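You operate a simulated robot arm through the tools that you are given. There is no shell and no other tool. Be economical: measure what you need, move in short steps, check, and stop when the job is done.

Carry out the task below with a simulated robot arm. There is one attempt and no reset: what you move stays moved.

## Task
Swap the damp pad in the dry box for a dry one.
Fine: free the latch, open the lid fully, stand the damp pad in the free pocket, shut the lid and latch it.

The check looks at the end state, three seconds after you hand in, the way a careful person would. Anything else that was tipped, shoved, dropped, spilled or broken makes it a failure. A push-on lid holds only when it is set on centred and level and pressed home; a screw cap is set on level and turned clockwise until tight.

## Robot
A 7-joint arm with a two-finger parallel gripper, fixed in place. Base frame: the origin is at the foot of the arm, x ahead of it, y to its left, z up; the work surface is at about z = 0.8. Units: m, degrees, N and s.
Its first joint turns from -166.0 to 166.0 degrees. Payload 4.4 kg.
Tool frame: the origin (TCP) lies between the finger pads and is the grasp point; the fingertips stand 0.023 m ahead of it; z points along the fingers, y is the line along which they close. The gripper opens to 0.094 m. The fingers are 0.038 m wide and 0.01 m thick; the gripper's body (0.054 by 0.096 m) begins 0.039 m behind the TCP.
Orientation is told as [roll, pitch, yaw] about the base's x, y, z axes, in that order, counted from this pose: with the fingers straight down and closing along the base's y, the tool's x points along the base's -x, its y along +y and its z along -z.

## Interface
- The arm moves only by the tool play_rows. Its argument "commands" is text: rows parted by semicolons, each of 7 numbers parted by spaces: the shift along the base's x, y, z in cm, then the turn, a rotation vector about the base's x, y, z in degrees, then the finger opening in cm, from 0 to 9.4. In form: dx dy dz ax ay az grip; .... A call has 1 to 8 rows; each row shifts and turns the commanded pose from where the row before left it. Each row takes 0.2 s and may step no farther than 0.05 m and 8.6 degrees from the row before; otherwise, or with a gripper value out of range, the whole call is refused. Where a pose cannot be reached the arm comes as near as it can. A force on the tool above 40 N (or 10 N above the force at the start of the call, whichever is more), or a blocked arm, ends the call early, and 0.2 s more pass. The fingers move at their own pace (about 0.072 m/s each) and stop on an object; they squeeze with about 24 N. The grip force told is the motor's: it shows also when the fingers shut on nothing. Time passes only in rows, and 0.2 s behind the last, so rows that do not move let the fingers close. The reply holds the time, the measured pose of the TCP, the force on the tool along the base axes, the opening and the grip force, in the units named above and with some noise, and new pictures: "pictures" is both (left out), scene, wrist or none.
- Cameras (640 x 400 px; columns grow to the right, rows downward): "scene" is fixed at [0.2189, 0.4991, 1.3696]; the picture's right is [-0.48, -0.88, 0.00], its down [-0.52, 0.29, -0.80] and it looks along [0.70, -0.38, -0.60] (base axes); focal length 261 px, centre (320, 200). "wrist" rides on the gripper at [-0.039, 0, -0.044] in the tool frame; the picture's right is [0.00, -1.00, 0.00], its down [0.97, 0.00, -0.24] and it looks along [0.24, 0.00, 0.97] (tool axes); focal length 218 px, centre (320, 200).
- point_at(camera, pixels): there is no depth. For up to 12 entries [column, row, z] of the newest picture of that camera ("zoom" is the newest enlarged one), the place [x, y] in the base frame at which the ray of that pixel passes the height z, good to about 0.002 m. No time passes.
- zoom(camera, box): a new picture of the part [left, top, right, bottom] of that camera's present view, enlarged. No time passes.
- finish_job(): hands the job in; it is judged then, once.

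Keep the steps short. Do not move on a guess: measure, check each grasp and each placing, and mend mistakes. In all there are 80 turns and 170 pictures (those below and enlarged ones count). Leave the gripper open and the arm clear of the work at the hand-in unless told otherwise, and finish with a single line.

The tools are called after "Request:" by a JSON object that holds its "fn" and its "kwargs". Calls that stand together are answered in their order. play_rows: Moves the arm, as the interface text tells. Its arguments: {"type":"object","properties":{"commands":{"type":"string"},"pictures":{"type":"string","enum":["both","scene","wrist","none"]}},"required":["commands"]} The other tools are called the same way: point_at (camera, pixels) gives the place at which the rays of pixels pass given heights; zoom (camera, box) takes an enlarged picture of a part of a camera's view; finish_job () hands the job in.

At the start:

```text
time_s: 0.0
tool_pos: [0.6124, 0.3998, 1.2097]
orientation: [-0.1, -0.1, 0.0]
wrist_force: [0.5, -0.7, -1.0]
finger_gap: 0.094
grip_force: 0.0
```

scene: 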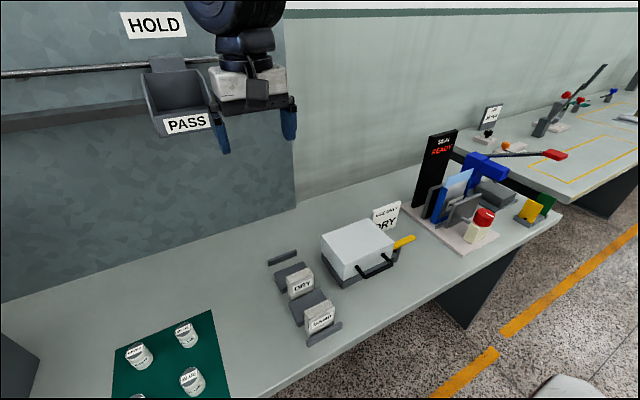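
wrist: 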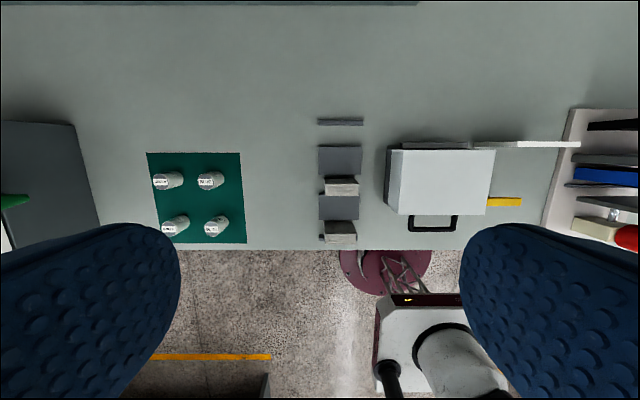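

I see a white box with a black handle and a yellow latch, and a rack holding the DRY and DAMP pads. I'll enlarge both views first.

Request:
{"fn": "zoom", "kwargs": {"camera": "scene", "box": [250, 190, 430, 350]}}

Request:
{"fn": "zoom", "kwargs": {"camera": "wrist", "box": [300, 100, 590, 260]}}

```text
2.50 times, centred on (340, 270) of scene
```

zoom: 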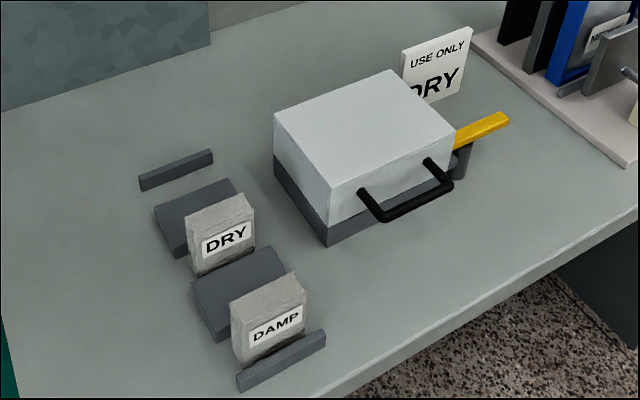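

```text
2.21 times, centred on (445, 180) of wrist
```

zoom: 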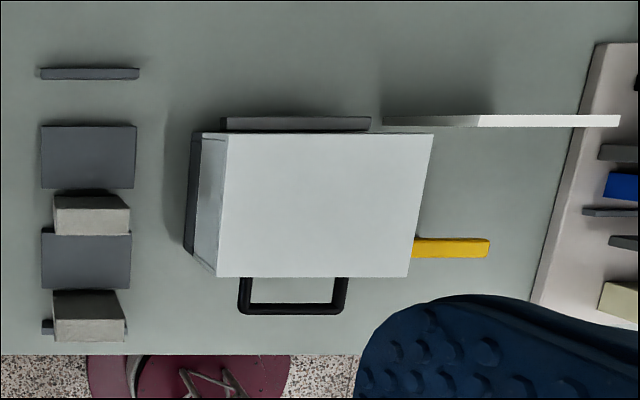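

Request:
{"fn": "zoom", "kwargs": {"camera": "scene", "box": [360, 220, 430, 264]}}

Request:
{"fn": "point_at", "kwargs": {"camera": "wrist", "pixels": [[400, 150, 0.9], [494, 150, 0.9], [486, 214, 0.9], [398, 214, 0.9], [386, 212, 0.8], [410, 230, 0.87], [456, 230, 0.87], [522, 202, 0.85], [488, 202, 0.85], [320, 123, 0.81], [320, 185, 0.82], [360, 160, 0.82]]}}

Request:
{"fn": "point_at", "kwargs": {"camera": "scene", "pixels": [[342, 286, 0.8], [327, 257, 0.8], [414, 237, 0.85], [414, 237, 0.87], [308, 295, 0.8], [307, 338, 0.8], [322, 295, 0.84]]}}

```text
9.09 times, centred on (395, 242) of scene
```

zoom: 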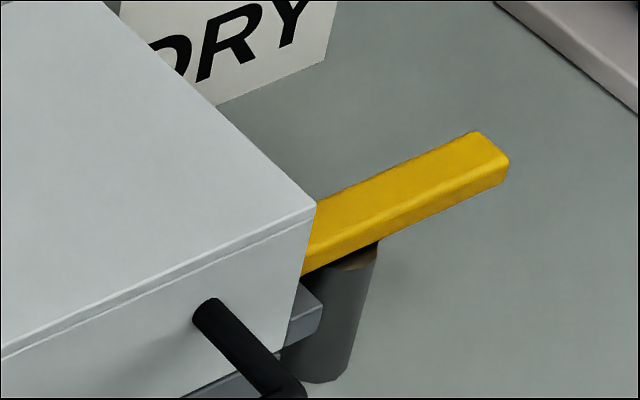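

```text
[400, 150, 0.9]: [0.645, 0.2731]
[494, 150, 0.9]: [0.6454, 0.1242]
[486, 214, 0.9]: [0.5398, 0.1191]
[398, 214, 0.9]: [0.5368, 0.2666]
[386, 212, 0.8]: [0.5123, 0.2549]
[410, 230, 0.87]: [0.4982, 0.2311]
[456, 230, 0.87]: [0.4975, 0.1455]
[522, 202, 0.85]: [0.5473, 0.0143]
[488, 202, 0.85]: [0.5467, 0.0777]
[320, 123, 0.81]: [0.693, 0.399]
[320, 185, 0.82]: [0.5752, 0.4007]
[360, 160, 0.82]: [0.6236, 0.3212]
```

```text
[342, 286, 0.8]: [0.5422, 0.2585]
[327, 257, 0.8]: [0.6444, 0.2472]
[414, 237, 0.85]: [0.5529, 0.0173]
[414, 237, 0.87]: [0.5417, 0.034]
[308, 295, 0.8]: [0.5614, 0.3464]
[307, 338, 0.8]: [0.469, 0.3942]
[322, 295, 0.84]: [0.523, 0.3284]
```

I'll move above the latch to look at it from close up.

Request:
{"fn": "play_rows", "kwargs": {"commands": "0 -4.4 -1.8 0 0 0 9.4;0 -4.4 -1.8 0 0 0 9.4;0 -4.4 -1.8 0 0 0 9.4;0 -4.4 -1.8 0 0 0 9.4;0 -4.4 -1.8 0 0 0 9.4;0 -4.4 -1.8 0 0 0 9.4;0 -4.4 -1.8 0 0 0 9.4"}}

```text
time_s: 1.6
tool_pos: [0.6109, 0.0908, 1.0837]
orientation: [0.0, -0.1, 0.1]
wrist_force: [-0.1, 0.2, -0.1]
finger_gap: 0.094
grip_force: 0.0
```

scene: 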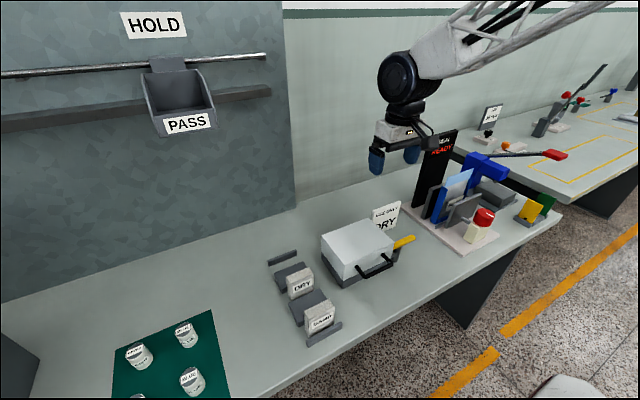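
wrist: 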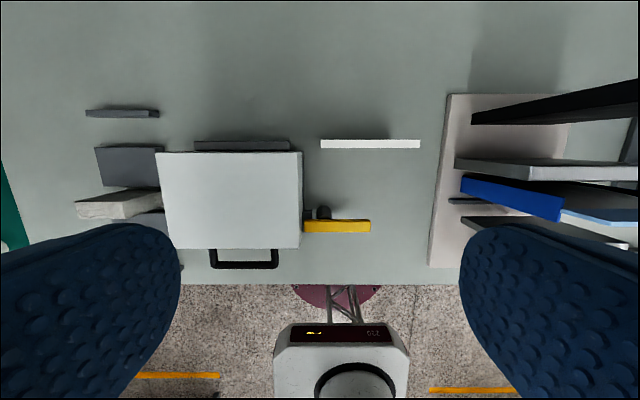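

Request:
{"fn": "zoom", "kwargs": {"camera": "wrist", "box": [270, 180, 400, 260]}}

Request:
{"fn": "point_at", "kwargs": {"camera": "wrist", "pixels": [[370, 226, 0.86], [303, 226, 0.86], [338, 219, 0.86], [338, 232, 0.86], [323, 208, 0.8], [324, 213, 0.83], [302, 153, 0.9], [298, 248, 0.9], [155, 154, 0.9], [173, 248, 0.9]]}}

Request:
{"fn": "point_at", "kwargs": {"camera": "scene", "pixels": [[412, 235, 0.86], [412, 235, 0.87], [412, 235, 0.88], [412, 235, 0.89], [414, 237, 0.84], [395, 261, 0.8]]}}

```text
4.92 times, centred on (335, 220) of wrist
```

zoom: 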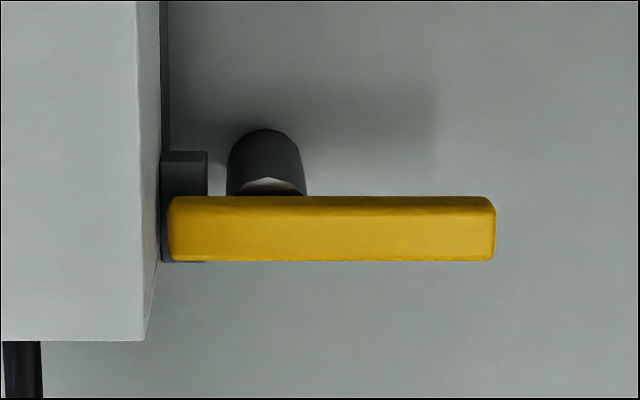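

```text
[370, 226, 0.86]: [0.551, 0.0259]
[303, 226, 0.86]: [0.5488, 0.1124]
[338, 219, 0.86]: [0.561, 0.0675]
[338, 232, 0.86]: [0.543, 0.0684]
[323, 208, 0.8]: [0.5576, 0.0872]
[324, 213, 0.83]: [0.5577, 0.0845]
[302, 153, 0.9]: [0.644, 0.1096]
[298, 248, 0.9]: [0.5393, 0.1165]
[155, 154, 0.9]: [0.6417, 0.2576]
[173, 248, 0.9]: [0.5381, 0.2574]
```

```text
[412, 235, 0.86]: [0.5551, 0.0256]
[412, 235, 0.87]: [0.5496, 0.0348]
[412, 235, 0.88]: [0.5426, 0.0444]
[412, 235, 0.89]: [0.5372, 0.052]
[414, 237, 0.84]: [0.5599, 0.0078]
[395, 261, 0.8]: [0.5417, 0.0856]
```

The lever (top about z=0.86, y from 0.026 to 0.112) pivots on a post near (0.551, 0.086), and its short end overlaps a lug on the box. I'll turn the tool 90° and hover above the handle end.

Request:
{"fn": "play_rows", "kwargs": {"commands": "-0.75 -0.6 -0.5 0 0 8.2 5;-0.75 -0.6 -0.5 0 0 8.2 5;-0.75 -0.6 -0.5 0 0 8.2 5;-0.75 -0.6 -0.5 0 0 8.2 5;-0.75 -0.6 -0.5 0 0 8.2 5;-0.75 -0.6 -0.5 0 0 8.2 5;-0.75 -0.6 -0.5 0 0 8.2 5;-0.75 -0.6 -0.5 0 0 8.2 5", "pictures": "none"}}

Request:
{"fn": "play_rows", "kwargs": {"commands": "0 0 -4 0 0 8.2 5;0 0 -3 0 0 8.2 5;0 0 -2 0 0 8 5;0 0 0 0 0 0 5"}}

```text
time_s: 3.4
tool_pos: [0.5513, 0.0438, 1.0445]
orientation: [0.0, 0.0, 65.8]
wrist_force: [0.4, 0.4, 0.6]
finger_gap: 0.0498
grip_force: 0.1
```

```text
time_s: 4.4
tool_pos: [0.5515, 0.0444, 0.9543]
orientation: [0.0, -0.1, 90.1]
wrist_force: [-0.2, -0.4, -0.5]
finger_gap: 0.0498
grip_force: 0.0
```

scene: 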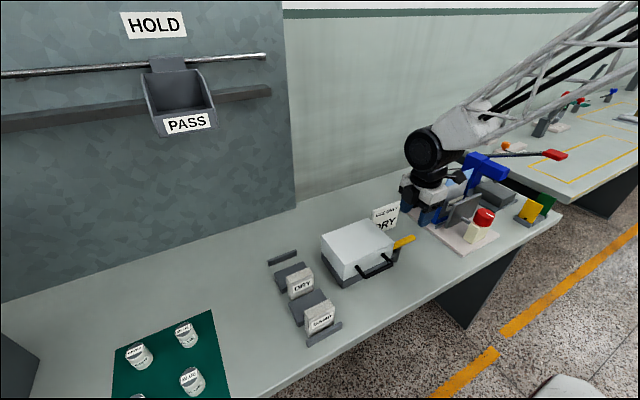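
wrist: 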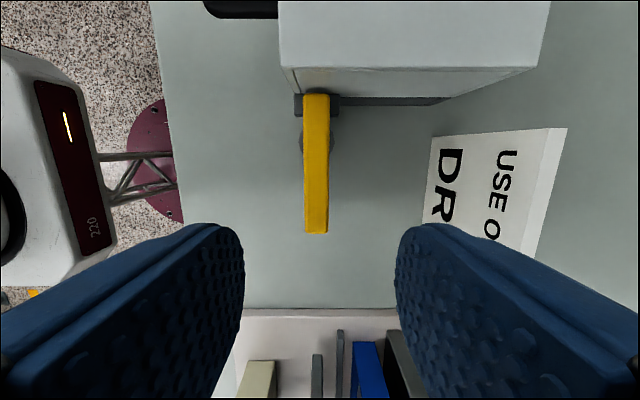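

Request:
{"fn": "point_at", "kwargs": {"camera": "wrist", "pixels": [[316, 232, 0.86], [304, 160, 0.86], [329, 160, 0.86], [316, 97, 0.86], [420, 240, 0.8], [430, 137, 0.88], [240, 312, 0.81], [316, 145, 0.8], [300, 100, 0.845], [338, 100, 0.845]]}}

Request:
{"fn": "zoom", "kwargs": {"camera": "wrist", "box": [250, 60, 390, 148]}}

```text
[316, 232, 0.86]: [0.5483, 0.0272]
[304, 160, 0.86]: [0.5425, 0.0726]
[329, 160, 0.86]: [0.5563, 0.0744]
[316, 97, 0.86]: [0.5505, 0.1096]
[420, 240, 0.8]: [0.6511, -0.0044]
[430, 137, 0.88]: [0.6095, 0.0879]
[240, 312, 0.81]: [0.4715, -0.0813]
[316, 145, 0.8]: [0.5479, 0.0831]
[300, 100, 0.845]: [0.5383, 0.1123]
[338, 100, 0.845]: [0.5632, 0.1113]
```

```text
4.55 times, centred on (320, 104) of wrist
```

zoom: 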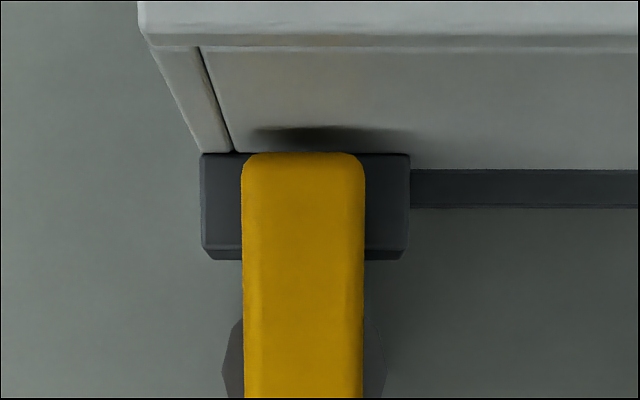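

The lever centre is x=0.549. I'll lower to it and grip the handle.

Request:
{"fn": "play_rows", "kwargs": {"commands": "-0.1 -0.2 -4 0 0 0 4;-0.1 0 -4 0 0 0 4;0 0 -1.3 0 0 0 4;0 0 0 0 0 0 1.2;0 0 0 0 0 0 1.2;0 0 0 0 0 0 1.2"}}

```text
time_s: 5.8
tool_pos: [0.5506, 0.0427, 0.8615]
orientation: [0.0, 0.1, 90.0]
wrist_force: [16.7, 0.3, -12.2]
finger_gap: 0.0161
grip_force: 44.8
```

scene: 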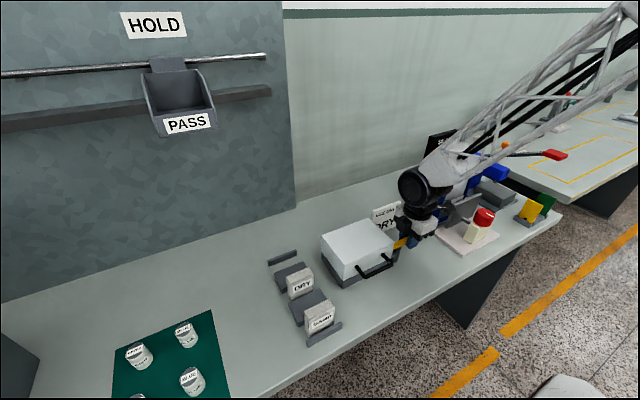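
wrist: 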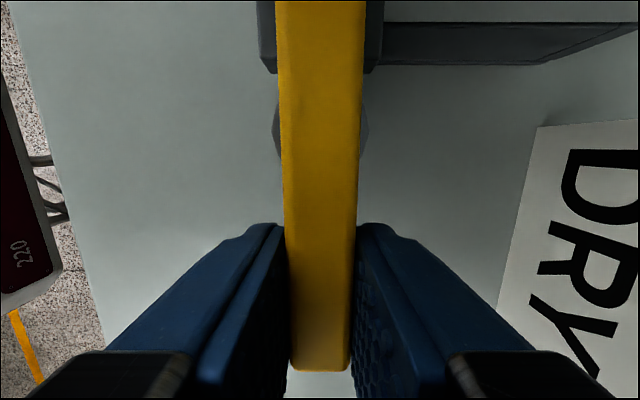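

The handle is gripped (gap 16 mm), with a side force of 17 N toward +x from a small centring offset. I'll test the turn gently toward +x (counterclockwise).

Request:
{"fn": "play_rows", "kwargs": {"commands": "0.1 0 0 0 0 0 1.2;0.29 0.01 0 0 0 4 1.2;0.28 0.03 0 0 0 4 1.2", "pictures": "wrist"}}

```text
time_s: 6.4
tool_pos: [0.5521, 0.0429, 0.8629]
orientation: [0.2, 0.0, 93.6]
wrist_force: [-20.0, 3.6, 13.9]
finger_gap: 0.0168
grip_force: 45.2
stopped in row 3: the force on the tool passed its limit (the readings are from after the stop); the commanded pose is now the measured one
```

wrist: 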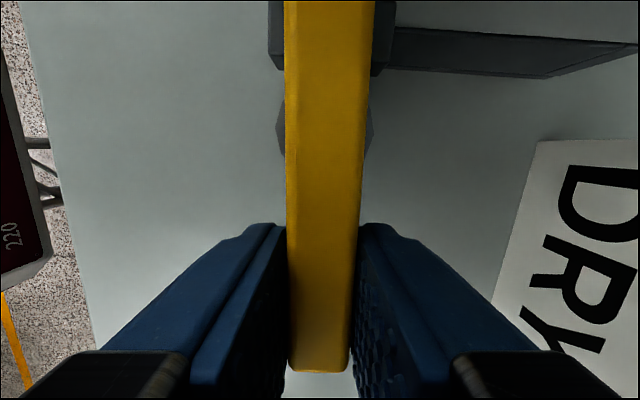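

Toward +x it is blocked, and the force passed the limit after about 2°. I'll try the other way, turning clockwise toward −x.

Request:
{"fn": "play_rows", "kwargs": {"commands": "-0.15 0 0 0 0 -3.6 1.2;-0.25 0 0 0 0 -3 1.2;-0.28 0.02 0 0 0 -4 1.2;-0.28 0.04 0 0 0 -4 1.2", "pictures": "wrist"}}

```text
time_s: 7.4
tool_pos: [0.5427, 0.0433, 0.8606]
orientation: [0.1, -0.1, 79.0]
wrist_force: [-16.4, 23.7, 8.1]
finger_gap: 0.0156
grip_force: 44.9
```

wrist: 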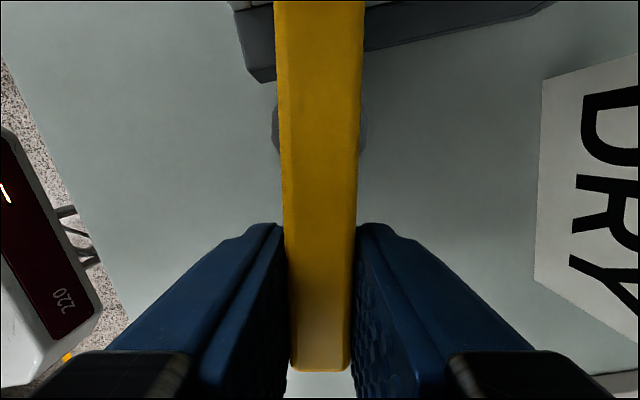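

It turns freely this way, about 11° so far. I'll continue along the arc.

Request:
{"fn": "play_rows", "kwargs": {"commands": "-0.53 0.2 0 0 0 -8 1.2;-0.53 0.24 0 0 0 -8 1.2;-0.49 0.3 0 0 0 -8 1.2;-0.45 0.36 0 0 0 -8 1.2", "pictures": "wrist"}}

```text
time_s: 8.1
tool_pos: [0.5302, 0.0483, 0.8609]
orientation: [0.2, 0.1, 60.9]
wrist_force: [-10.3, 1.1, 6.7]
finger_gap: 0.0156
grip_force: 44.7
stopped in row 3: the force on the tool passed its limit (the readings are from after the stop); the commanded pose is now the measured one
```

wrist: 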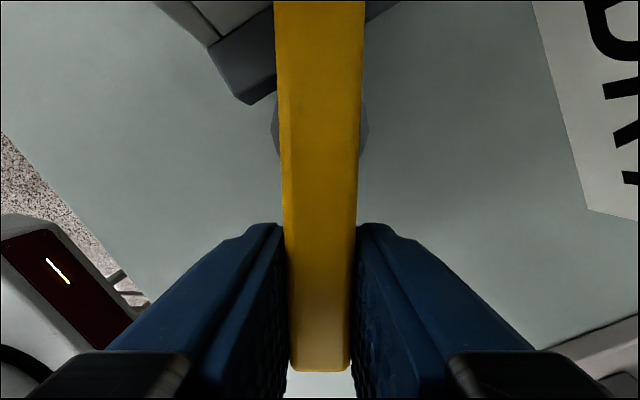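

Request:
{"fn": "play_rows", "kwargs": {"commands": "-0.435 0.277 0 0 0 -6.9 1.2;-0.403 0.333 0 0 0 -7 1.2;-0.36 0.379 0 0 0 -7 1.2;-0.31 0.42 0 0 0 -7 1.2;-0.257 0.455 0 0 0 -7 1.2", "pictures": "wrist"}}

```text
time_s: 9.3
tool_pos: [0.5117, 0.0679, 0.8612]
orientation: [0.2, 0.1, 25.9]
wrist_force: [-23.3, -12.9, 1.4]
finger_gap: 0.0161
grip_force: 44.6
```

wrist: 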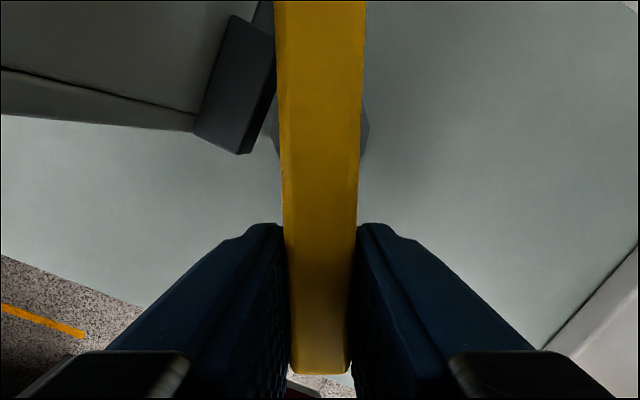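

Request:
{"fn": "play_rows", "kwargs": {"commands": "-0.2 0.55 0 0 0 -8 1.2;-0.14 0.58 0 0 0 -8 1.2;-0.06 0.52 0 0 0 -7 1.2", "pictures": "wrist"}}

```text
time_s: 10.1
tool_pos: [0.5092, 0.0795, 0.8607]
orientation: [0.1, 0.1, 5.5]
wrist_force: [0.0, -29.3, 5.7]
finger_gap: 0.017
grip_force: 44.8
stopped in row 3: the force on the tool passed its limit (the readings are from after the stop); the commanded pose is now the measured one
```

wrist: 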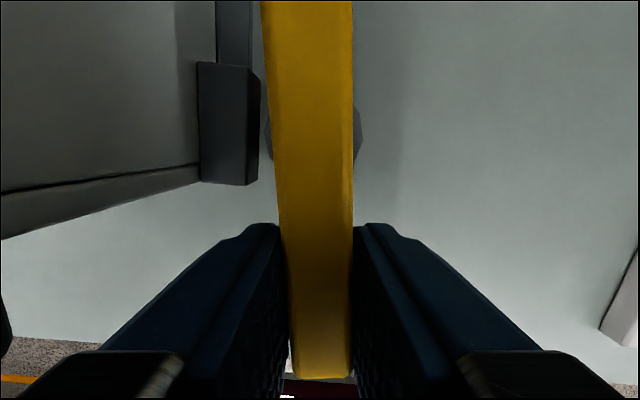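

The lever has reached its stop at about 80° and is clear of the lug. I'll let go, rise and check.

Request:
{"fn": "play_rows", "kwargs": {"commands": "0 0 0 0 0 0 4;0 0 0 0 0 0 4;0 0 4 0 0 0 4;0 0 5 0 0 0 4;0 3 5 0 0 -5.5 4;-2 5 3 0 0 0 4"}}

```text
refused: row 5 steps farther than a row can; nothing moved
```

Request:
{"fn": "play_rows", "kwargs": {"commands": "0 0 0 0 0 0 4;0 0 0 0 0 0 4;0 0 4 0 0 0 4;0 0 4.5 0 0 0 4;0 3 3.5 0 0 -5.5 4;-1 4 2 0 0 0 4;0 3 0 0 0 0 4"}}

```text
time_s: 11.7
tool_pos: [0.4977, 0.1819, 1.0012]
orientation: [0.2, 0.1, -0.1]
wrist_force: [0.6, 0.9, -0.5]
finger_gap: 0.0398
grip_force: 0.1
```

scene: 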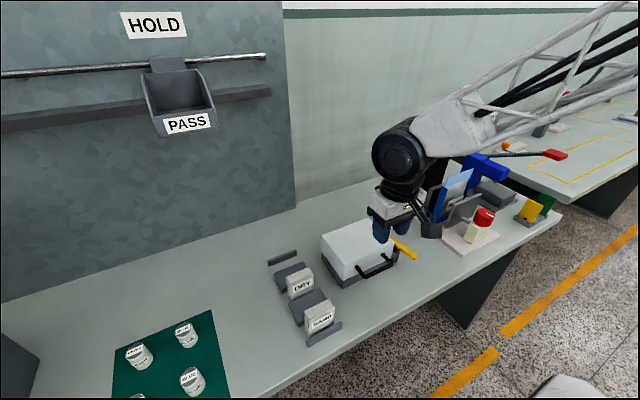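
wrist: 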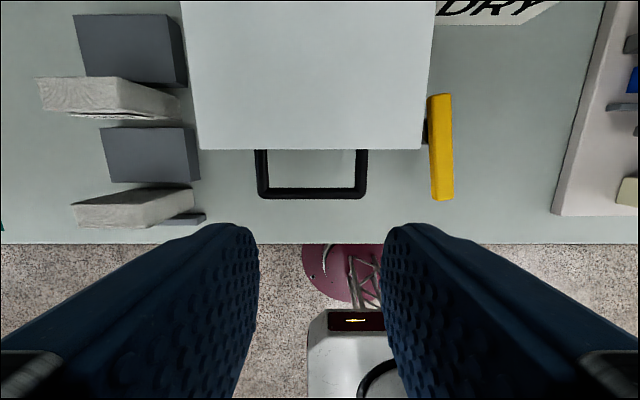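

The latch is free. Next I'll measure the lid handle with both cameras.

Request:
{"fn": "point_at", "kwargs": {"camera": "wrist", "pixels": [[312, 193, 0.84], [312, 193, 0.85], [312, 193, 0.86], [312, 193, 0.87], [264, 190, 0.85], [360, 190, 0.85], [312, 148, 0.9], [428, 149, 0.9], [202, 149, 0.9]]}}

Request:
{"fn": "zoom", "kwargs": {"camera": "scene", "box": [310, 210, 430, 290]}}

```text
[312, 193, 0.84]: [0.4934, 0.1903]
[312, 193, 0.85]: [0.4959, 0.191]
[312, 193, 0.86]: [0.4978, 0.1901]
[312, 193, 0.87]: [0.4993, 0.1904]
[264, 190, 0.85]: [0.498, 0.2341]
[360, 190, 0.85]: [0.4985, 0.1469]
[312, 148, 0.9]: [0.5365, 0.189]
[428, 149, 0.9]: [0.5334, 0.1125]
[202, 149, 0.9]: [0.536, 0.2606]
```

```text
5.00 times, centred on (370, 250) of scene
```

zoom: 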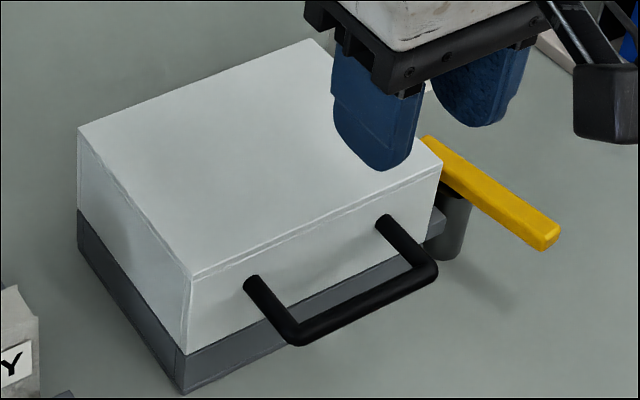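

Request:
{"fn": "point_at", "kwargs": {"camera": "scene", "pixels": [[382.5, 271.5, 0.85], [382.5, 271.5, 0.86], [382.5, 271.5, 0.87], [382.5, 271.5, 0.88], [369.5, 277, 0.86], [369.5, 277, 0.87], [396.5, 263, 0.86], [396.5, 263, 0.87], [348, 266, 0.9], [347, 287, 0.8], [398.4, 242.5, 0.9]]}}

```text
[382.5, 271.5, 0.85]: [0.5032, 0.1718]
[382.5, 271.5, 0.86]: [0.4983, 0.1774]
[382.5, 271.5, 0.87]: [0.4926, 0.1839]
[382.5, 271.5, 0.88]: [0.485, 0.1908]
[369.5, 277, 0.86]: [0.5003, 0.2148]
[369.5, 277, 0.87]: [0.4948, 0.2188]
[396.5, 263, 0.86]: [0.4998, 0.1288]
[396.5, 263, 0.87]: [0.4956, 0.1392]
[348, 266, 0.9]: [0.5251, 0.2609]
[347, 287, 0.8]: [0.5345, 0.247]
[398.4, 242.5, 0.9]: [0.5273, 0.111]
```

The bar is at x≈0.498, y 0.147–0.234, z≈0.862, and the lid front is at x≈0.534. I'll turn the tool 90° so it straddles the bar along x with a 3 cm opening.

Request:
{"fn": "play_rows", "kwargs": {"commands": "0 0.1 0 0 0 8.2 3;0 0.1 0 0 0 8.2 3;0 0.1 0 0 0 8.2 3;0 0.1 0 0 0 8.2 3;0 0.1 0 0 0 8.2 3;0 0.1 0 0 0 8.2 3;0 0.1 0 0 0 8.2 3;0 0.1 0 0 0 8.2 3", "pictures": "none"}}

Request:
{"fn": "play_rows", "kwargs": {"commands": "0 0 -2 0 0 8.2 3;0 0 -2 0 0 8.2 3;0 0 -2 0 0 8 3;0 0 0 0 0 0 3"}}

```text
time_s: 13.5
tool_pos: [0.4979, 0.1892, 0.9999]
orientation: [0.3, 0.1, 65.8]
wrist_force: [0.7, 0.3, -0.7]
finger_gap: 0.0301
grip_force: 0.0
```

```text
time_s: 14.5
tool_pos: [0.4977, 0.1897, 0.9399]
orientation: [0.2, 0.1, 90.0]
wrist_force: [-0.1, -0.6, 0.1]
finger_gap: 0.0299
grip_force: 0.1
```

scene: 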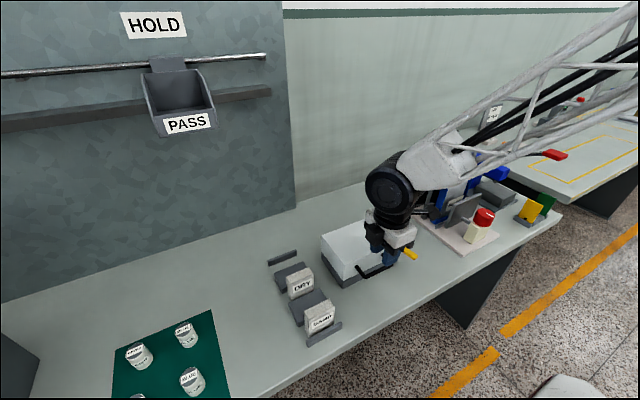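
wrist: 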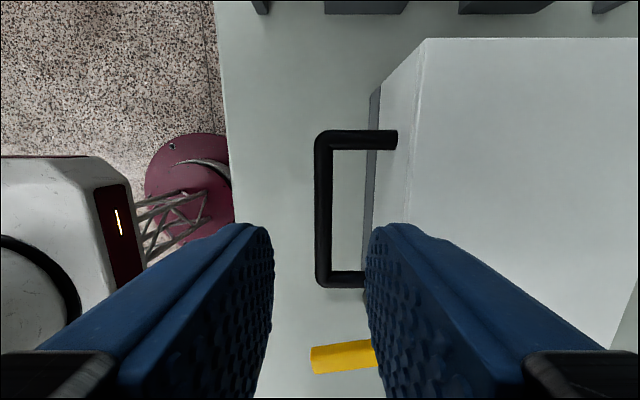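

Request:
{"fn": "point_at", "kwargs": {"camera": "wrist", "pixels": [[323, 208, 0.862], [323, 140, 0.862], [323, 278, 0.862], [420, 100, 0.887], [408, 210, 0.887], [375, 110, 0.83], [375, 95, 0.83]]}}

```text
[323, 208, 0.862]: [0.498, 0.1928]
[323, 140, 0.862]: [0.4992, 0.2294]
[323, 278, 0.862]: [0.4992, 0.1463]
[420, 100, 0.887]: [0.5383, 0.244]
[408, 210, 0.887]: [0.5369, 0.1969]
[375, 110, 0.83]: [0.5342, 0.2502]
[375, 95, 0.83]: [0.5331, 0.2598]
```

The bar is centred at x=0.4985 and the lid front is at x≈0.536. I'll lower to z=0.862 and close.

Request:
{"fn": "play_rows", "kwargs": {"commands": "0.1 0 -4 0 0 0 3;0 0 -3.6 0 0 0 3;0 0 0 0 0 0 0.5;0 0 0 0 0 0 0.5;0 0 0 0 0 0 0.5"}}

```text
time_s: 15.7
tool_pos: [0.499, 0.1889, 0.8637]
orientation: [0.1, 0.1, 90.1]
wrist_force: [25.3, -6.4, -4.6]
finger_gap: 0.0095
grip_force: 45.1
```

scene: 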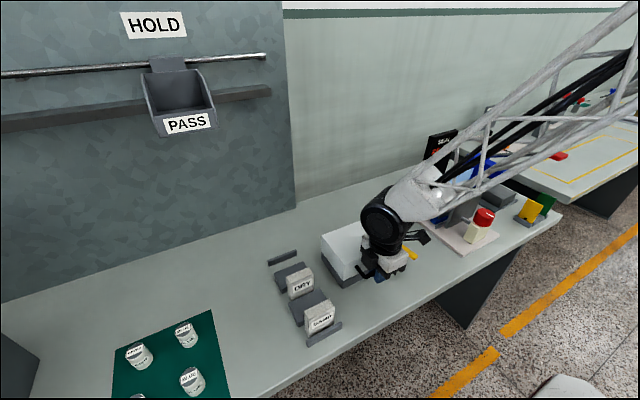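
wrist: 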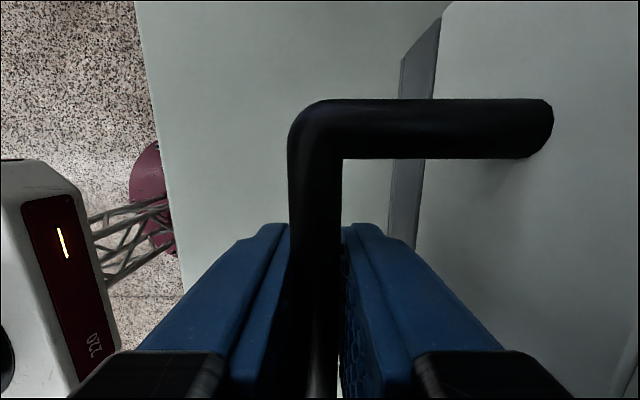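

The bar is held (gap 9.5 mm). I'll lift along the hinge arc, starting slowly.

Request:
{"fn": "play_rows", "kwargs": {"commands": "0.15 0 0.5 0 0 0 0.5;0.17 0 0.6 0 0 0 0.5;0.2 0 0.6 0 0 0 0.5;0.3 0 0.9 0 0 0 0.5", "pictures": "scene"}}

```text
time_s: 16.9
tool_pos: [0.5057, 0.1876, 0.8904]
orientation: [0.2, 0.2, 90.0]
wrist_force: [-11.3, 13.8, 4.3]
finger_gap: 0.0095
grip_force: 45.1
stopped in row 4: the force on the tool passed its limit (the readings are from after the stop); the commanded pose is now the measured one
```

scene: 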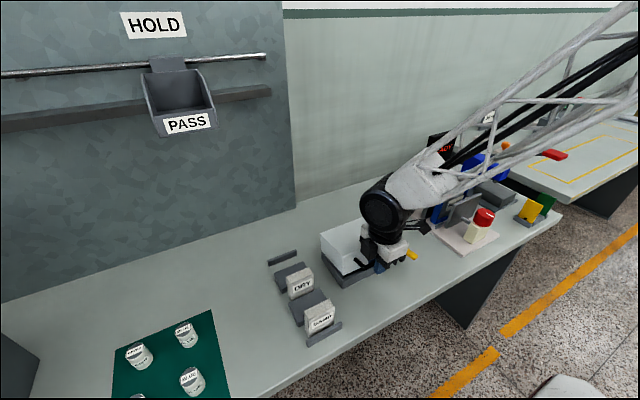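

Request:
{"fn": "play_rows", "kwargs": {"commands": "0.46 0 1.25 0 0 0 0.5;0.58 0 1.21 0 0 0 0.5;0.70 0 1.14 0 0 0 0.5;0.80 0 1.08 0 0 0 0.5", "pictures": "scene"}}

```text
time_s: 17.9
tool_pos: [0.531, 0.1883, 0.9364]
orientation: [0.2, 0.1, 90.1]
wrist_force: [23.7, 4.8, -21.0]
finger_gap: 0.0096
grip_force: 44.8
```

scene: 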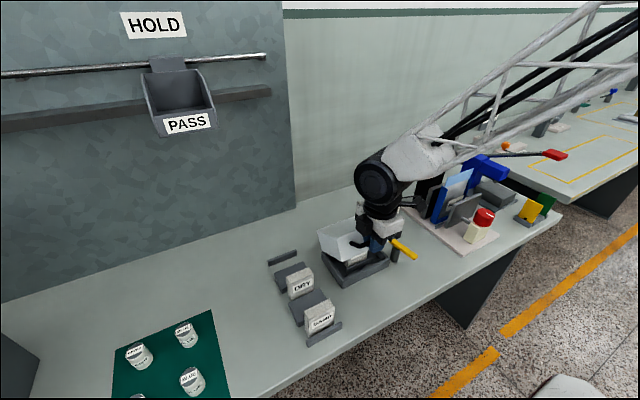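

Request:
{"fn": "play_rows", "kwargs": {"commands": "1.05 0 0.92 0 0 0 0.5;0.98 0 0.91 0 0 0 0.5;1.06 0 0.82 0 0 0 0.5;1.13 0 0.73 0 0 0 0.5;1.19 0 0.62 0 0 0 0.5", "pictures": "scene"}}

```text
time_s: 19.1
tool_pos: [0.5866, 0.1877, 0.9766]
orientation: [0.2, 0.0, 90.0]
wrist_force: [-8.0, 4.5, 16.1]
finger_gap: 0.0097
grip_force: 45.5
```

scene: 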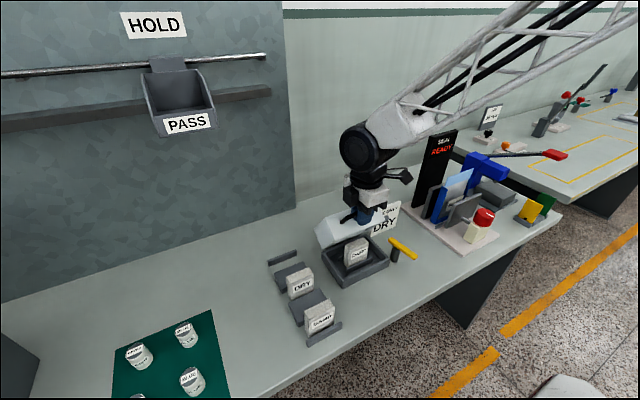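

The lid is about 55° open and a pad is visible in the box. I'll keep opening.

Request:
{"fn": "play_rows", "kwargs": {"commands": "1.37 0 0.7 0 0 0 0.5;1.54 0 0.47 0 0 0 0.5;1.59 0 0.31 0 0 0 0.5;1.6 0 0.14 0 0 0 0.5", "pictures": "none"}}

Request:
{"fn": "play_rows", "kwargs": {"commands": "1.61 0 -0.03 0 0 0 0.5;1.6 0 -0.19 0 0 0 0.5;1.57 0 -0.37 0 0 0 0.5;1.0 0 -0.3 0 0 0 0.5"}}

```text
time_s: 20.1
tool_pos: [0.6465, 0.1871, 0.9922]
orientation: [0.3, 0.0, 90.0]
wrist_force: [1.1, 13.8, -24.9]
finger_gap: 0.0095
grip_force: 45.3
```

```text
time_s: 21.1
tool_pos: [0.7054, 0.1871, 0.9852]
orientation: [0.2, 0.2, 90.0]
wrist_force: [-3.5, -12.5, -8.0]
finger_gap: 0.0095
grip_force: 44.5
```

scene: 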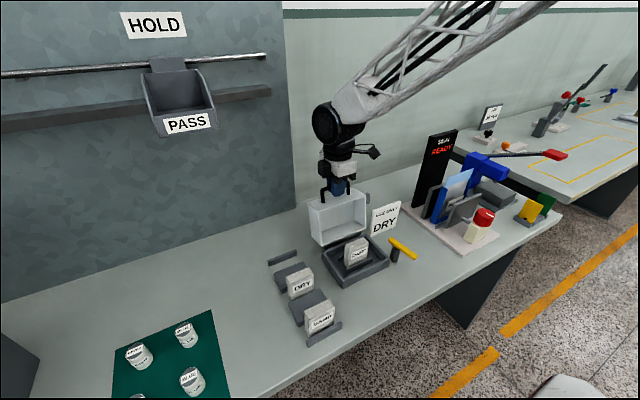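
wrist: 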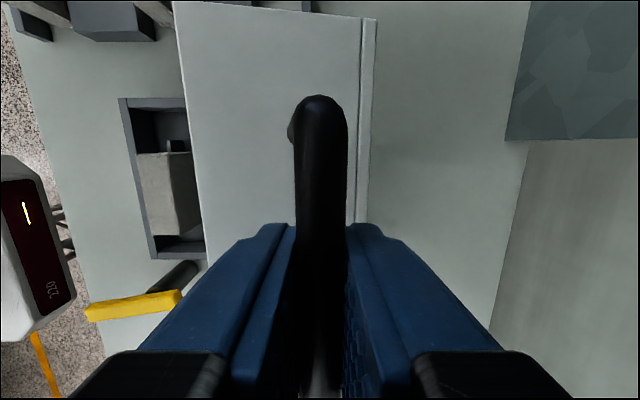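

The lid is past vertical, at about 100°. I'll go on gently until I meet the stop.

Request:
{"fn": "play_rows", "kwargs": {"commands": "0.75 0 -0.32 0 0 0 0.5;0.75 0 -0.36 0 0 0 0.5;0.7 0 -0.4 0 0 0 0.5;0.7 0 -0.4 0 0 0 0.5"}}

```text
time_s: 21.7
tool_pos: [0.7194, 0.1869, 0.9791]
orientation: [0.2, 0.2, 90.0]
wrist_force: [-32.0, -8.5, 18.3]
finger_gap: 0.0094
grip_force: 45.2
stopped in row 3: the force on the tool passed its limit (the readings are from after the stop); the commanded pose is now the measured one
```

scene: 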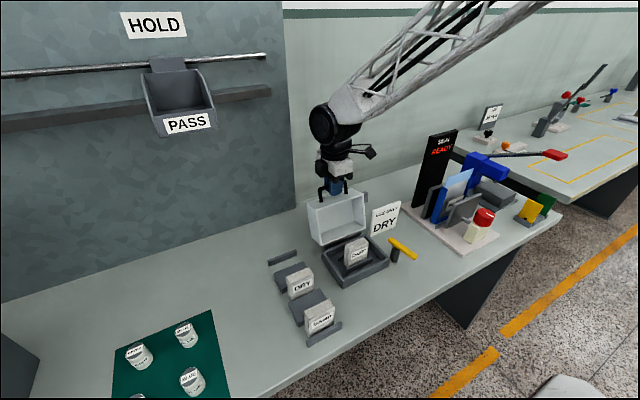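
wrist: 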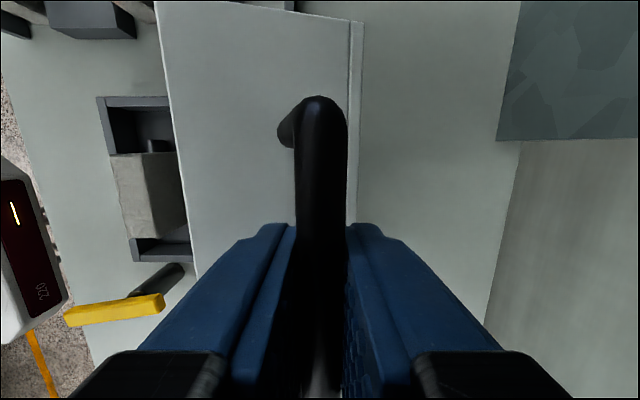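

I've reached the stop with the lid at about 106°. I'll release, rise, and look at the box from above.

Request:
{"fn": "play_rows", "kwargs": {"commands": "0 0 0 0 0 0 2.5;0 0 0 0 0 0 2.5;0 0 4 0 0 0 2.5;0 0 4 0 0 0 2.5;-4 0 2 0 0 0 2.5;-4.5 0 0 0 0 0 4;-4.5 0 0 0 0 0 4;0 0 0 0 0 0 4"}}

```text
time_s: 23.5
tool_pos: [0.5891, 0.1864, 1.0775]
orientation: [0.2, 0.0, 90.1]
wrist_force: [0.1, 0.1, -0.3]
finger_gap: 0.04
grip_force: 0.0
```

scene: 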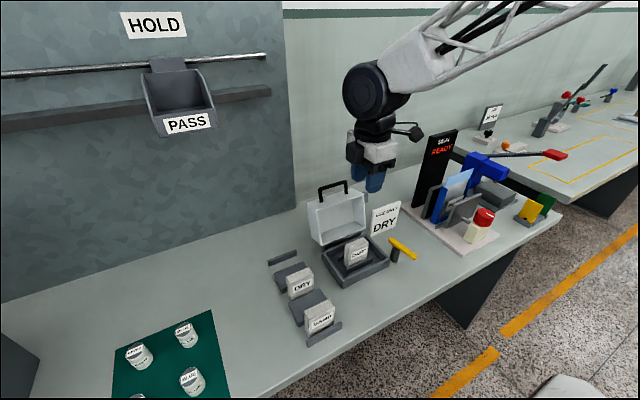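
wrist: 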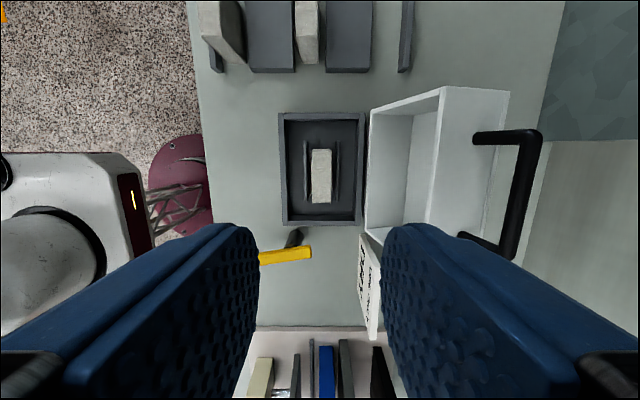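

The lid stays open. The pad stands between two small fences, so I'll zoom in on it.

Request:
{"fn": "zoom", "kwargs": {"camera": "wrist", "box": [266, 106, 376, 232]}}

Request:
{"fn": "zoom", "kwargs": {"camera": "scene", "box": [260, 220, 400, 350]}}

Request:
{"fn": "point_at", "kwargs": {"camera": "wrist", "pixels": [[311, 175, 0.86], [331, 175, 0.86], [321, 150, 0.86], [321, 203, 0.86], [279, 113, 0.83], [364, 225, 0.83], [306, 175, 0.82], [337, 175, 0.82]]}}

```text
3.17 times, centred on (321, 169) of wrist
```

zoom: 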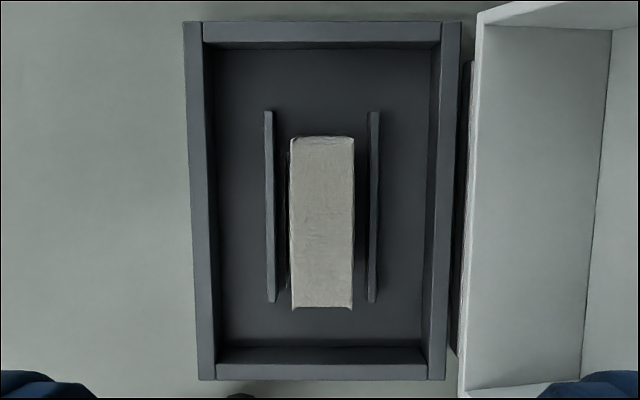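

```text
3.08 times, centred on (330, 285) of scene
```

zoom: 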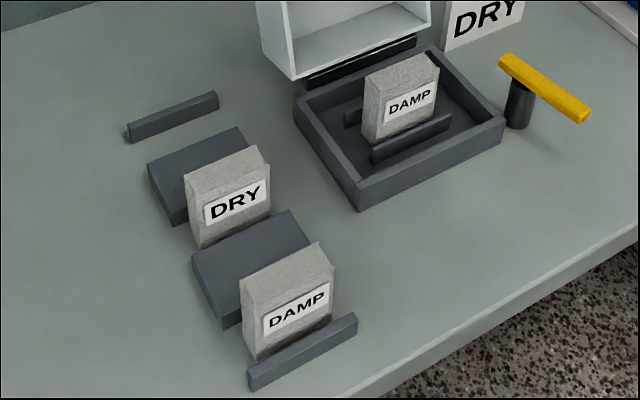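

```text
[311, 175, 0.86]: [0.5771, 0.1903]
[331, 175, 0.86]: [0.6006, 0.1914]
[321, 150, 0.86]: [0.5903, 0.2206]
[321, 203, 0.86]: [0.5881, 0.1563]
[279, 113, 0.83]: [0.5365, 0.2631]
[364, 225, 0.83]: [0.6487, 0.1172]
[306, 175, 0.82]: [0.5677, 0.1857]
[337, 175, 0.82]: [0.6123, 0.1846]
```

Request:
{"fn": "zoom", "kwargs": {"camera": "scene", "box": [330, 226, 390, 264]}}

Request:
{"fn": "zoom", "kwargs": {"camera": "scene", "box": [260, 240, 345, 350]}}

```text
10.53 times, centred on (360, 245) of scene
```

zoom: 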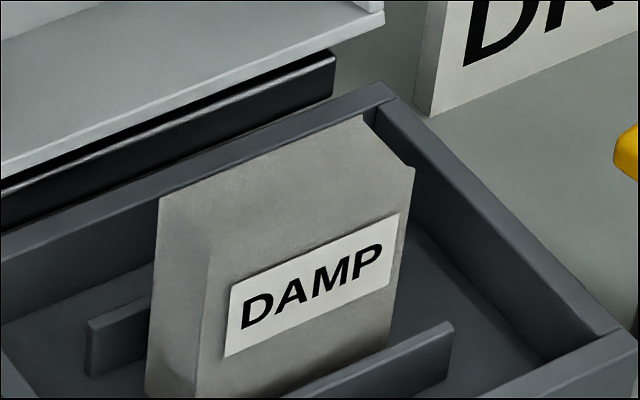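

```text
3.64 times, centred on (302, 295) of scene
```

zoom: 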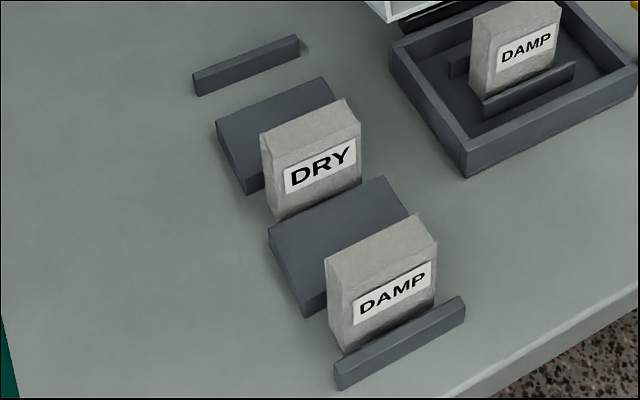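

Request:
{"fn": "point_at", "kwargs": {"camera": "scene", "pixels": [[368.8, 241.7, 0.86], [368.8, 241.7, 0.87], [368.8, 241.7, 0.88], [364, 237.1, 0.86], [364, 237.1, 0.87], [364, 237.1, 0.88], [344.8, 244.8, 0.87], [344.8, 244.8, 0.88]]}}

Request:
{"fn": "point_at", "kwargs": {"camera": "wrist", "pixels": [[312.2, 149.1, 0.87], [331.7, 149.1, 0.87], [312.2, 203.7, 0.87], [330.8, 202.4, 0.87], [312.2, 203.7, 0.88], [330.8, 202.4, 0.88]]}}

```text
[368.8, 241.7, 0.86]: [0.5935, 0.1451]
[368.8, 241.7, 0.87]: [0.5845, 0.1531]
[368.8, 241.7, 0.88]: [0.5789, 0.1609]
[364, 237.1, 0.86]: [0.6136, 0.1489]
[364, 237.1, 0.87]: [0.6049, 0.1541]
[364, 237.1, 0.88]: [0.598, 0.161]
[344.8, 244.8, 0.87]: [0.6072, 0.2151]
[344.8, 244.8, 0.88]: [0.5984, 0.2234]
```

```text
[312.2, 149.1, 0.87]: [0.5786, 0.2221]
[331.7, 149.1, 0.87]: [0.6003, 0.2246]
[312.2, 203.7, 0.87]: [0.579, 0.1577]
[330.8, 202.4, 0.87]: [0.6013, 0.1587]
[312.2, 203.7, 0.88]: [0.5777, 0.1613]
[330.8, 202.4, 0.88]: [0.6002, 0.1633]
```

The damp pad's top is at z≈0.877, x 0.578–0.601, y 0.159–0.223. Before taking it I'll look at the rack from above to measure the free pocket.

Request:
{"fn": "play_rows", "kwargs": {"commands": "0 4.5 0 0 0 0 4.5;0 4.5 0 0 0 0 4.5;0 4.5 0 0 0 0 4.5;0 3.5 0 0 0 0 4.5;0 0 0 0 0 0 4.5", "pictures": "wrist"}}

Request:
{"fn": "zoom", "kwargs": {"camera": "wrist", "box": [200, 100, 440, 250]}}

```text
time_s: 24.7
tool_pos: [0.5898, 0.3593, 1.0798]
orientation: [0.2, 0.2, 90.1]
wrist_force: [-0.3, -0.1, 1.4]
finger_gap: 0.0453
grip_force: 0.1
```

wrist: 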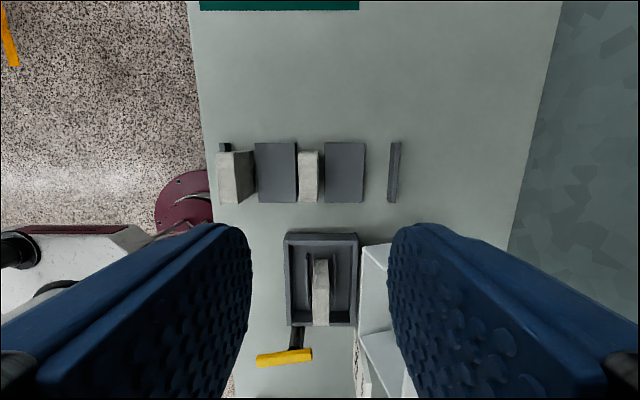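

```text
2.67 times, centred on (320, 175) of wrist
```

zoom: 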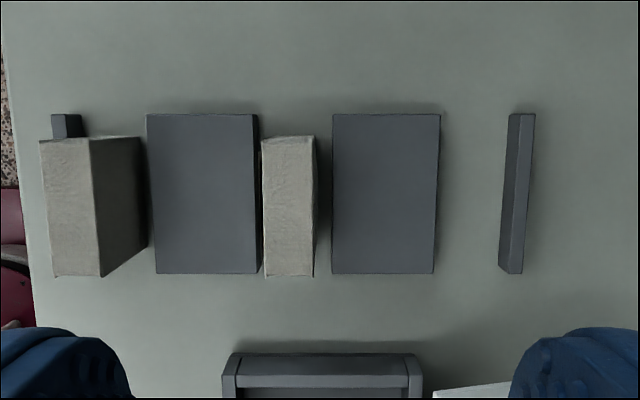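

Request:
{"fn": "point_at", "kwargs": {"camera": "zoom", "pixels": [[438, 200, 0.8], [438, 200, 0.825], [500, 200, 0.8], [513, 200, 0.82], [534, 200, 0.82], [333, 200, 0.825], [264, 200, 0.868], [314, 200, 0.868], [289, 140, 0.868], [289, 276, 0.868], [385, 115, 0.825], [385, 273, 0.825]]}}

Request:
{"fn": "point_at", "kwargs": {"camera": "scene", "pixels": [[302.3, 262, 0.82], [302.3, 262, 0.825], [302.3, 262, 0.83], [272.7, 274, 0.825], [295, 249.5, 0.81], [295, 249.5, 0.82], [268, 260.5, 0.82], [268.7, 266, 0.8], [310, 269, 0.87], [310, 269, 0.86], [287.5, 279, 0.87], [287.5, 279, 0.86]]}}

```text
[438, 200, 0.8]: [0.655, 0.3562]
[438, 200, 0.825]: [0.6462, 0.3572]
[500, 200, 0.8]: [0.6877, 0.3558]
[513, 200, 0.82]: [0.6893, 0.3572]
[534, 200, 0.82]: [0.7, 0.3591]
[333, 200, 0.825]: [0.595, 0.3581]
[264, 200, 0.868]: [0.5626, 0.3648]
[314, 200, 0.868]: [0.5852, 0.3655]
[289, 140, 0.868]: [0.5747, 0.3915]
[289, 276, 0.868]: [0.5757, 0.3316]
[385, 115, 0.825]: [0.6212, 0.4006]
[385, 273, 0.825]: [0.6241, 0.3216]
```

```text
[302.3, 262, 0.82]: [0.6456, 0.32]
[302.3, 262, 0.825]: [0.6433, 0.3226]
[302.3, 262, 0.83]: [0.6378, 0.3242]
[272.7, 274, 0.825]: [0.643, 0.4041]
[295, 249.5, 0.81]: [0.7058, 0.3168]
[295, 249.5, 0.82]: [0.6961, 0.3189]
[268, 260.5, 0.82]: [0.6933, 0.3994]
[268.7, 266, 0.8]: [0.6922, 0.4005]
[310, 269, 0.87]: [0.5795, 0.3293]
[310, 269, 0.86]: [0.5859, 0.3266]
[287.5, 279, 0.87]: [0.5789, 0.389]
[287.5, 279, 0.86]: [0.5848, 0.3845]
```

The free pocket runs from x≈0.646 to 0.688 (centre 0.667, y≈0.361), and the divider tops are at about 0.823. I'll go over the box pad at (0.5895, 0.191) and lower to z=0.90 first.

Request:
{"fn": "play_rows", "kwargs": {"commands": "0 -4.2 0 0 0 0 4.5;0 -4.2 0 0 0 0 4.5;0 -4.2 0 0 0 0 4.5;0 -4.2 0 0 0 0 4.5;0 0 -4.5 0 0 0 4.5;0 0 -4.5 0 0 0 4.5;0 0 -4.5 0 0 0 4.5;0 0 -3.5 0 0 0 4.5"}}

```text
time_s: 26.5
tool_pos: [0.5899, 0.1912, 0.9092]
orientation: [0.3, 0.1, 90.1]
wrist_force: [-0.3, 0.0, -0.2]
finger_gap: 0.0448
grip_force: 0.0
```

scene: 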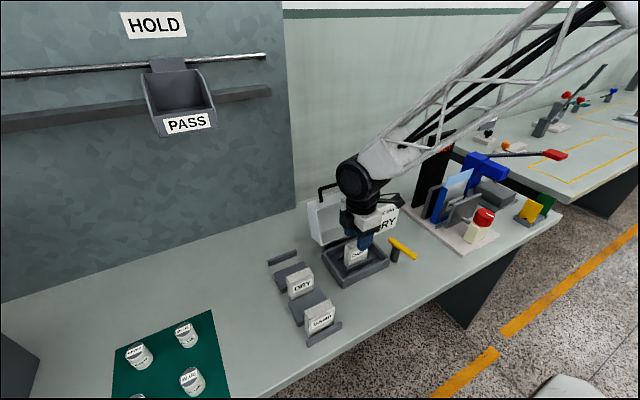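
wrist: 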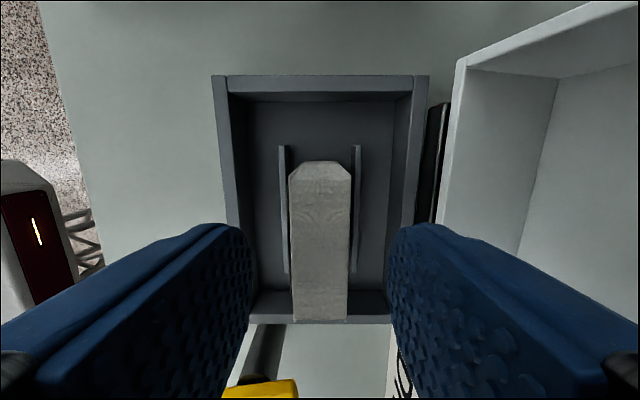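

The pad is centred between the fingers. I'll lower 4.5 cm to z≈0.864 and grip.

Request:
{"fn": "play_rows", "kwargs": {"commands": "0 0 -2.5 0 0 0 4.5;0 0 -2 0 0 0 4.5;0 0 0 0 0 0 1.5;0 0 0 0 0 0 1.5;0 0 0 0 0 0 1.5", "pictures": "wrist"}}

```text
time_s: 27.7
tool_pos: [0.5889, 0.1909, 0.8644]
orientation: [0.2, 0.2, 90.0]
wrist_force: [1.7, 0.3, 3.1]
finger_gap: 0.0254
grip_force: 23.5
```

wrist: 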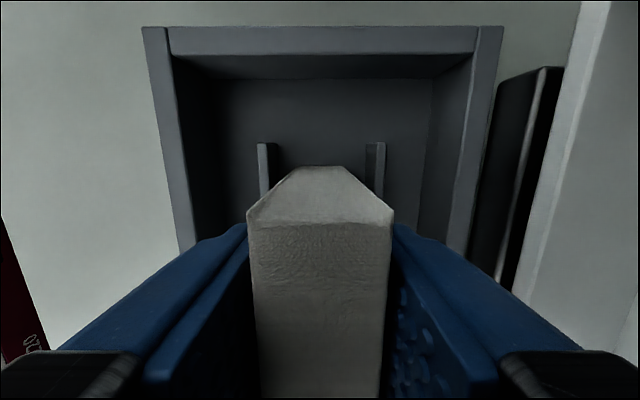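

The pad is held (gap 25 mm). I'll lift it straight up, then carry it in y.

Request:
{"fn": "play_rows", "kwargs": {"commands": "0 0 2 0 0 0 1.5;0 0 3 0 0 0 1.5;0 0 3.5 0 0 0 1.5;0 0 3.5 0 0 0 1.5;0 4.2 0 0 0 0 1.5;0 4.2 0 0 0 0 1.5;0 4.3 0 0 0 0 1.5;0 4.3 0 0 0 0 1.5"}}

```text
time_s: 29.5
tool_pos: [0.5885, 0.3583, 0.9857]
orientation: [0.2, 0.0, 90.0]
wrist_force: [-0.2, -0.3, -0.8]
finger_gap: 0.0256
grip_force: 24.7
```

scene: 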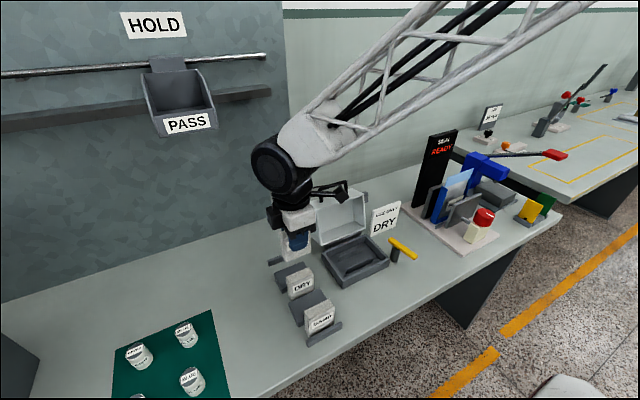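
wrist: 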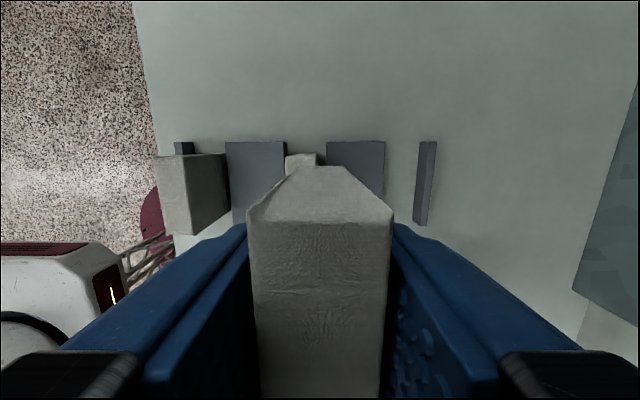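

Request:
{"fn": "point_at", "kwargs": {"camera": "wrist", "pixels": [[385, 185, 0.823], [415, 220, 0.8], [421, 185, 0.82], [357, 142, 0.823], [428, 142, 0.82], [421, 222, 0.82]]}}

Request:
{"fn": "play_rows", "kwargs": {"commands": "2.6 0.1 0 0 0 0 1.5;2.6 0.1 0 0 0 0 1.5;2.6 0.05 0 0 0 0 1.5;0 0 -3 0 0 0 1.5;0 0 -2 0 0 0 1.5"}}

```text
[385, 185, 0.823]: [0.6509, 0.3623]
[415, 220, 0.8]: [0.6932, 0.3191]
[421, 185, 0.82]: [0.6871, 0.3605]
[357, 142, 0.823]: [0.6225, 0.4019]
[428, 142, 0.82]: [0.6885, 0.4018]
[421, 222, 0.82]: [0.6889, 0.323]
```

```text
time_s: 30.7
tool_pos: [0.6704, 0.3625, 0.9325]
orientation: [0.2, 0.0, 89.9]
wrist_force: [-0.6, -0.9, 0.0]
finger_gap: 0.0256
grip_force: 23.7
```

scene: 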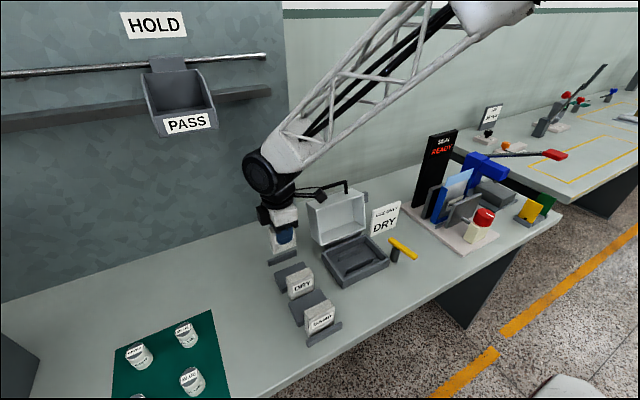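
wrist: 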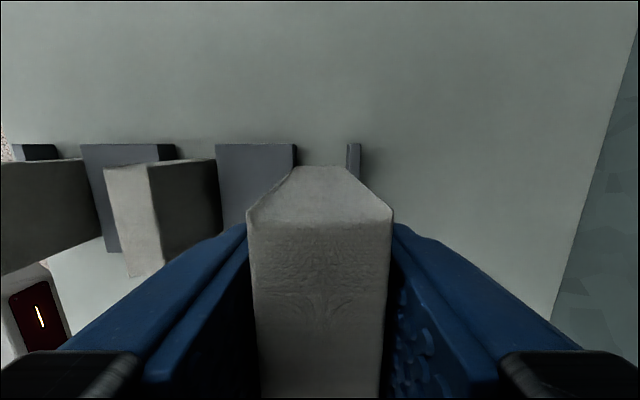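

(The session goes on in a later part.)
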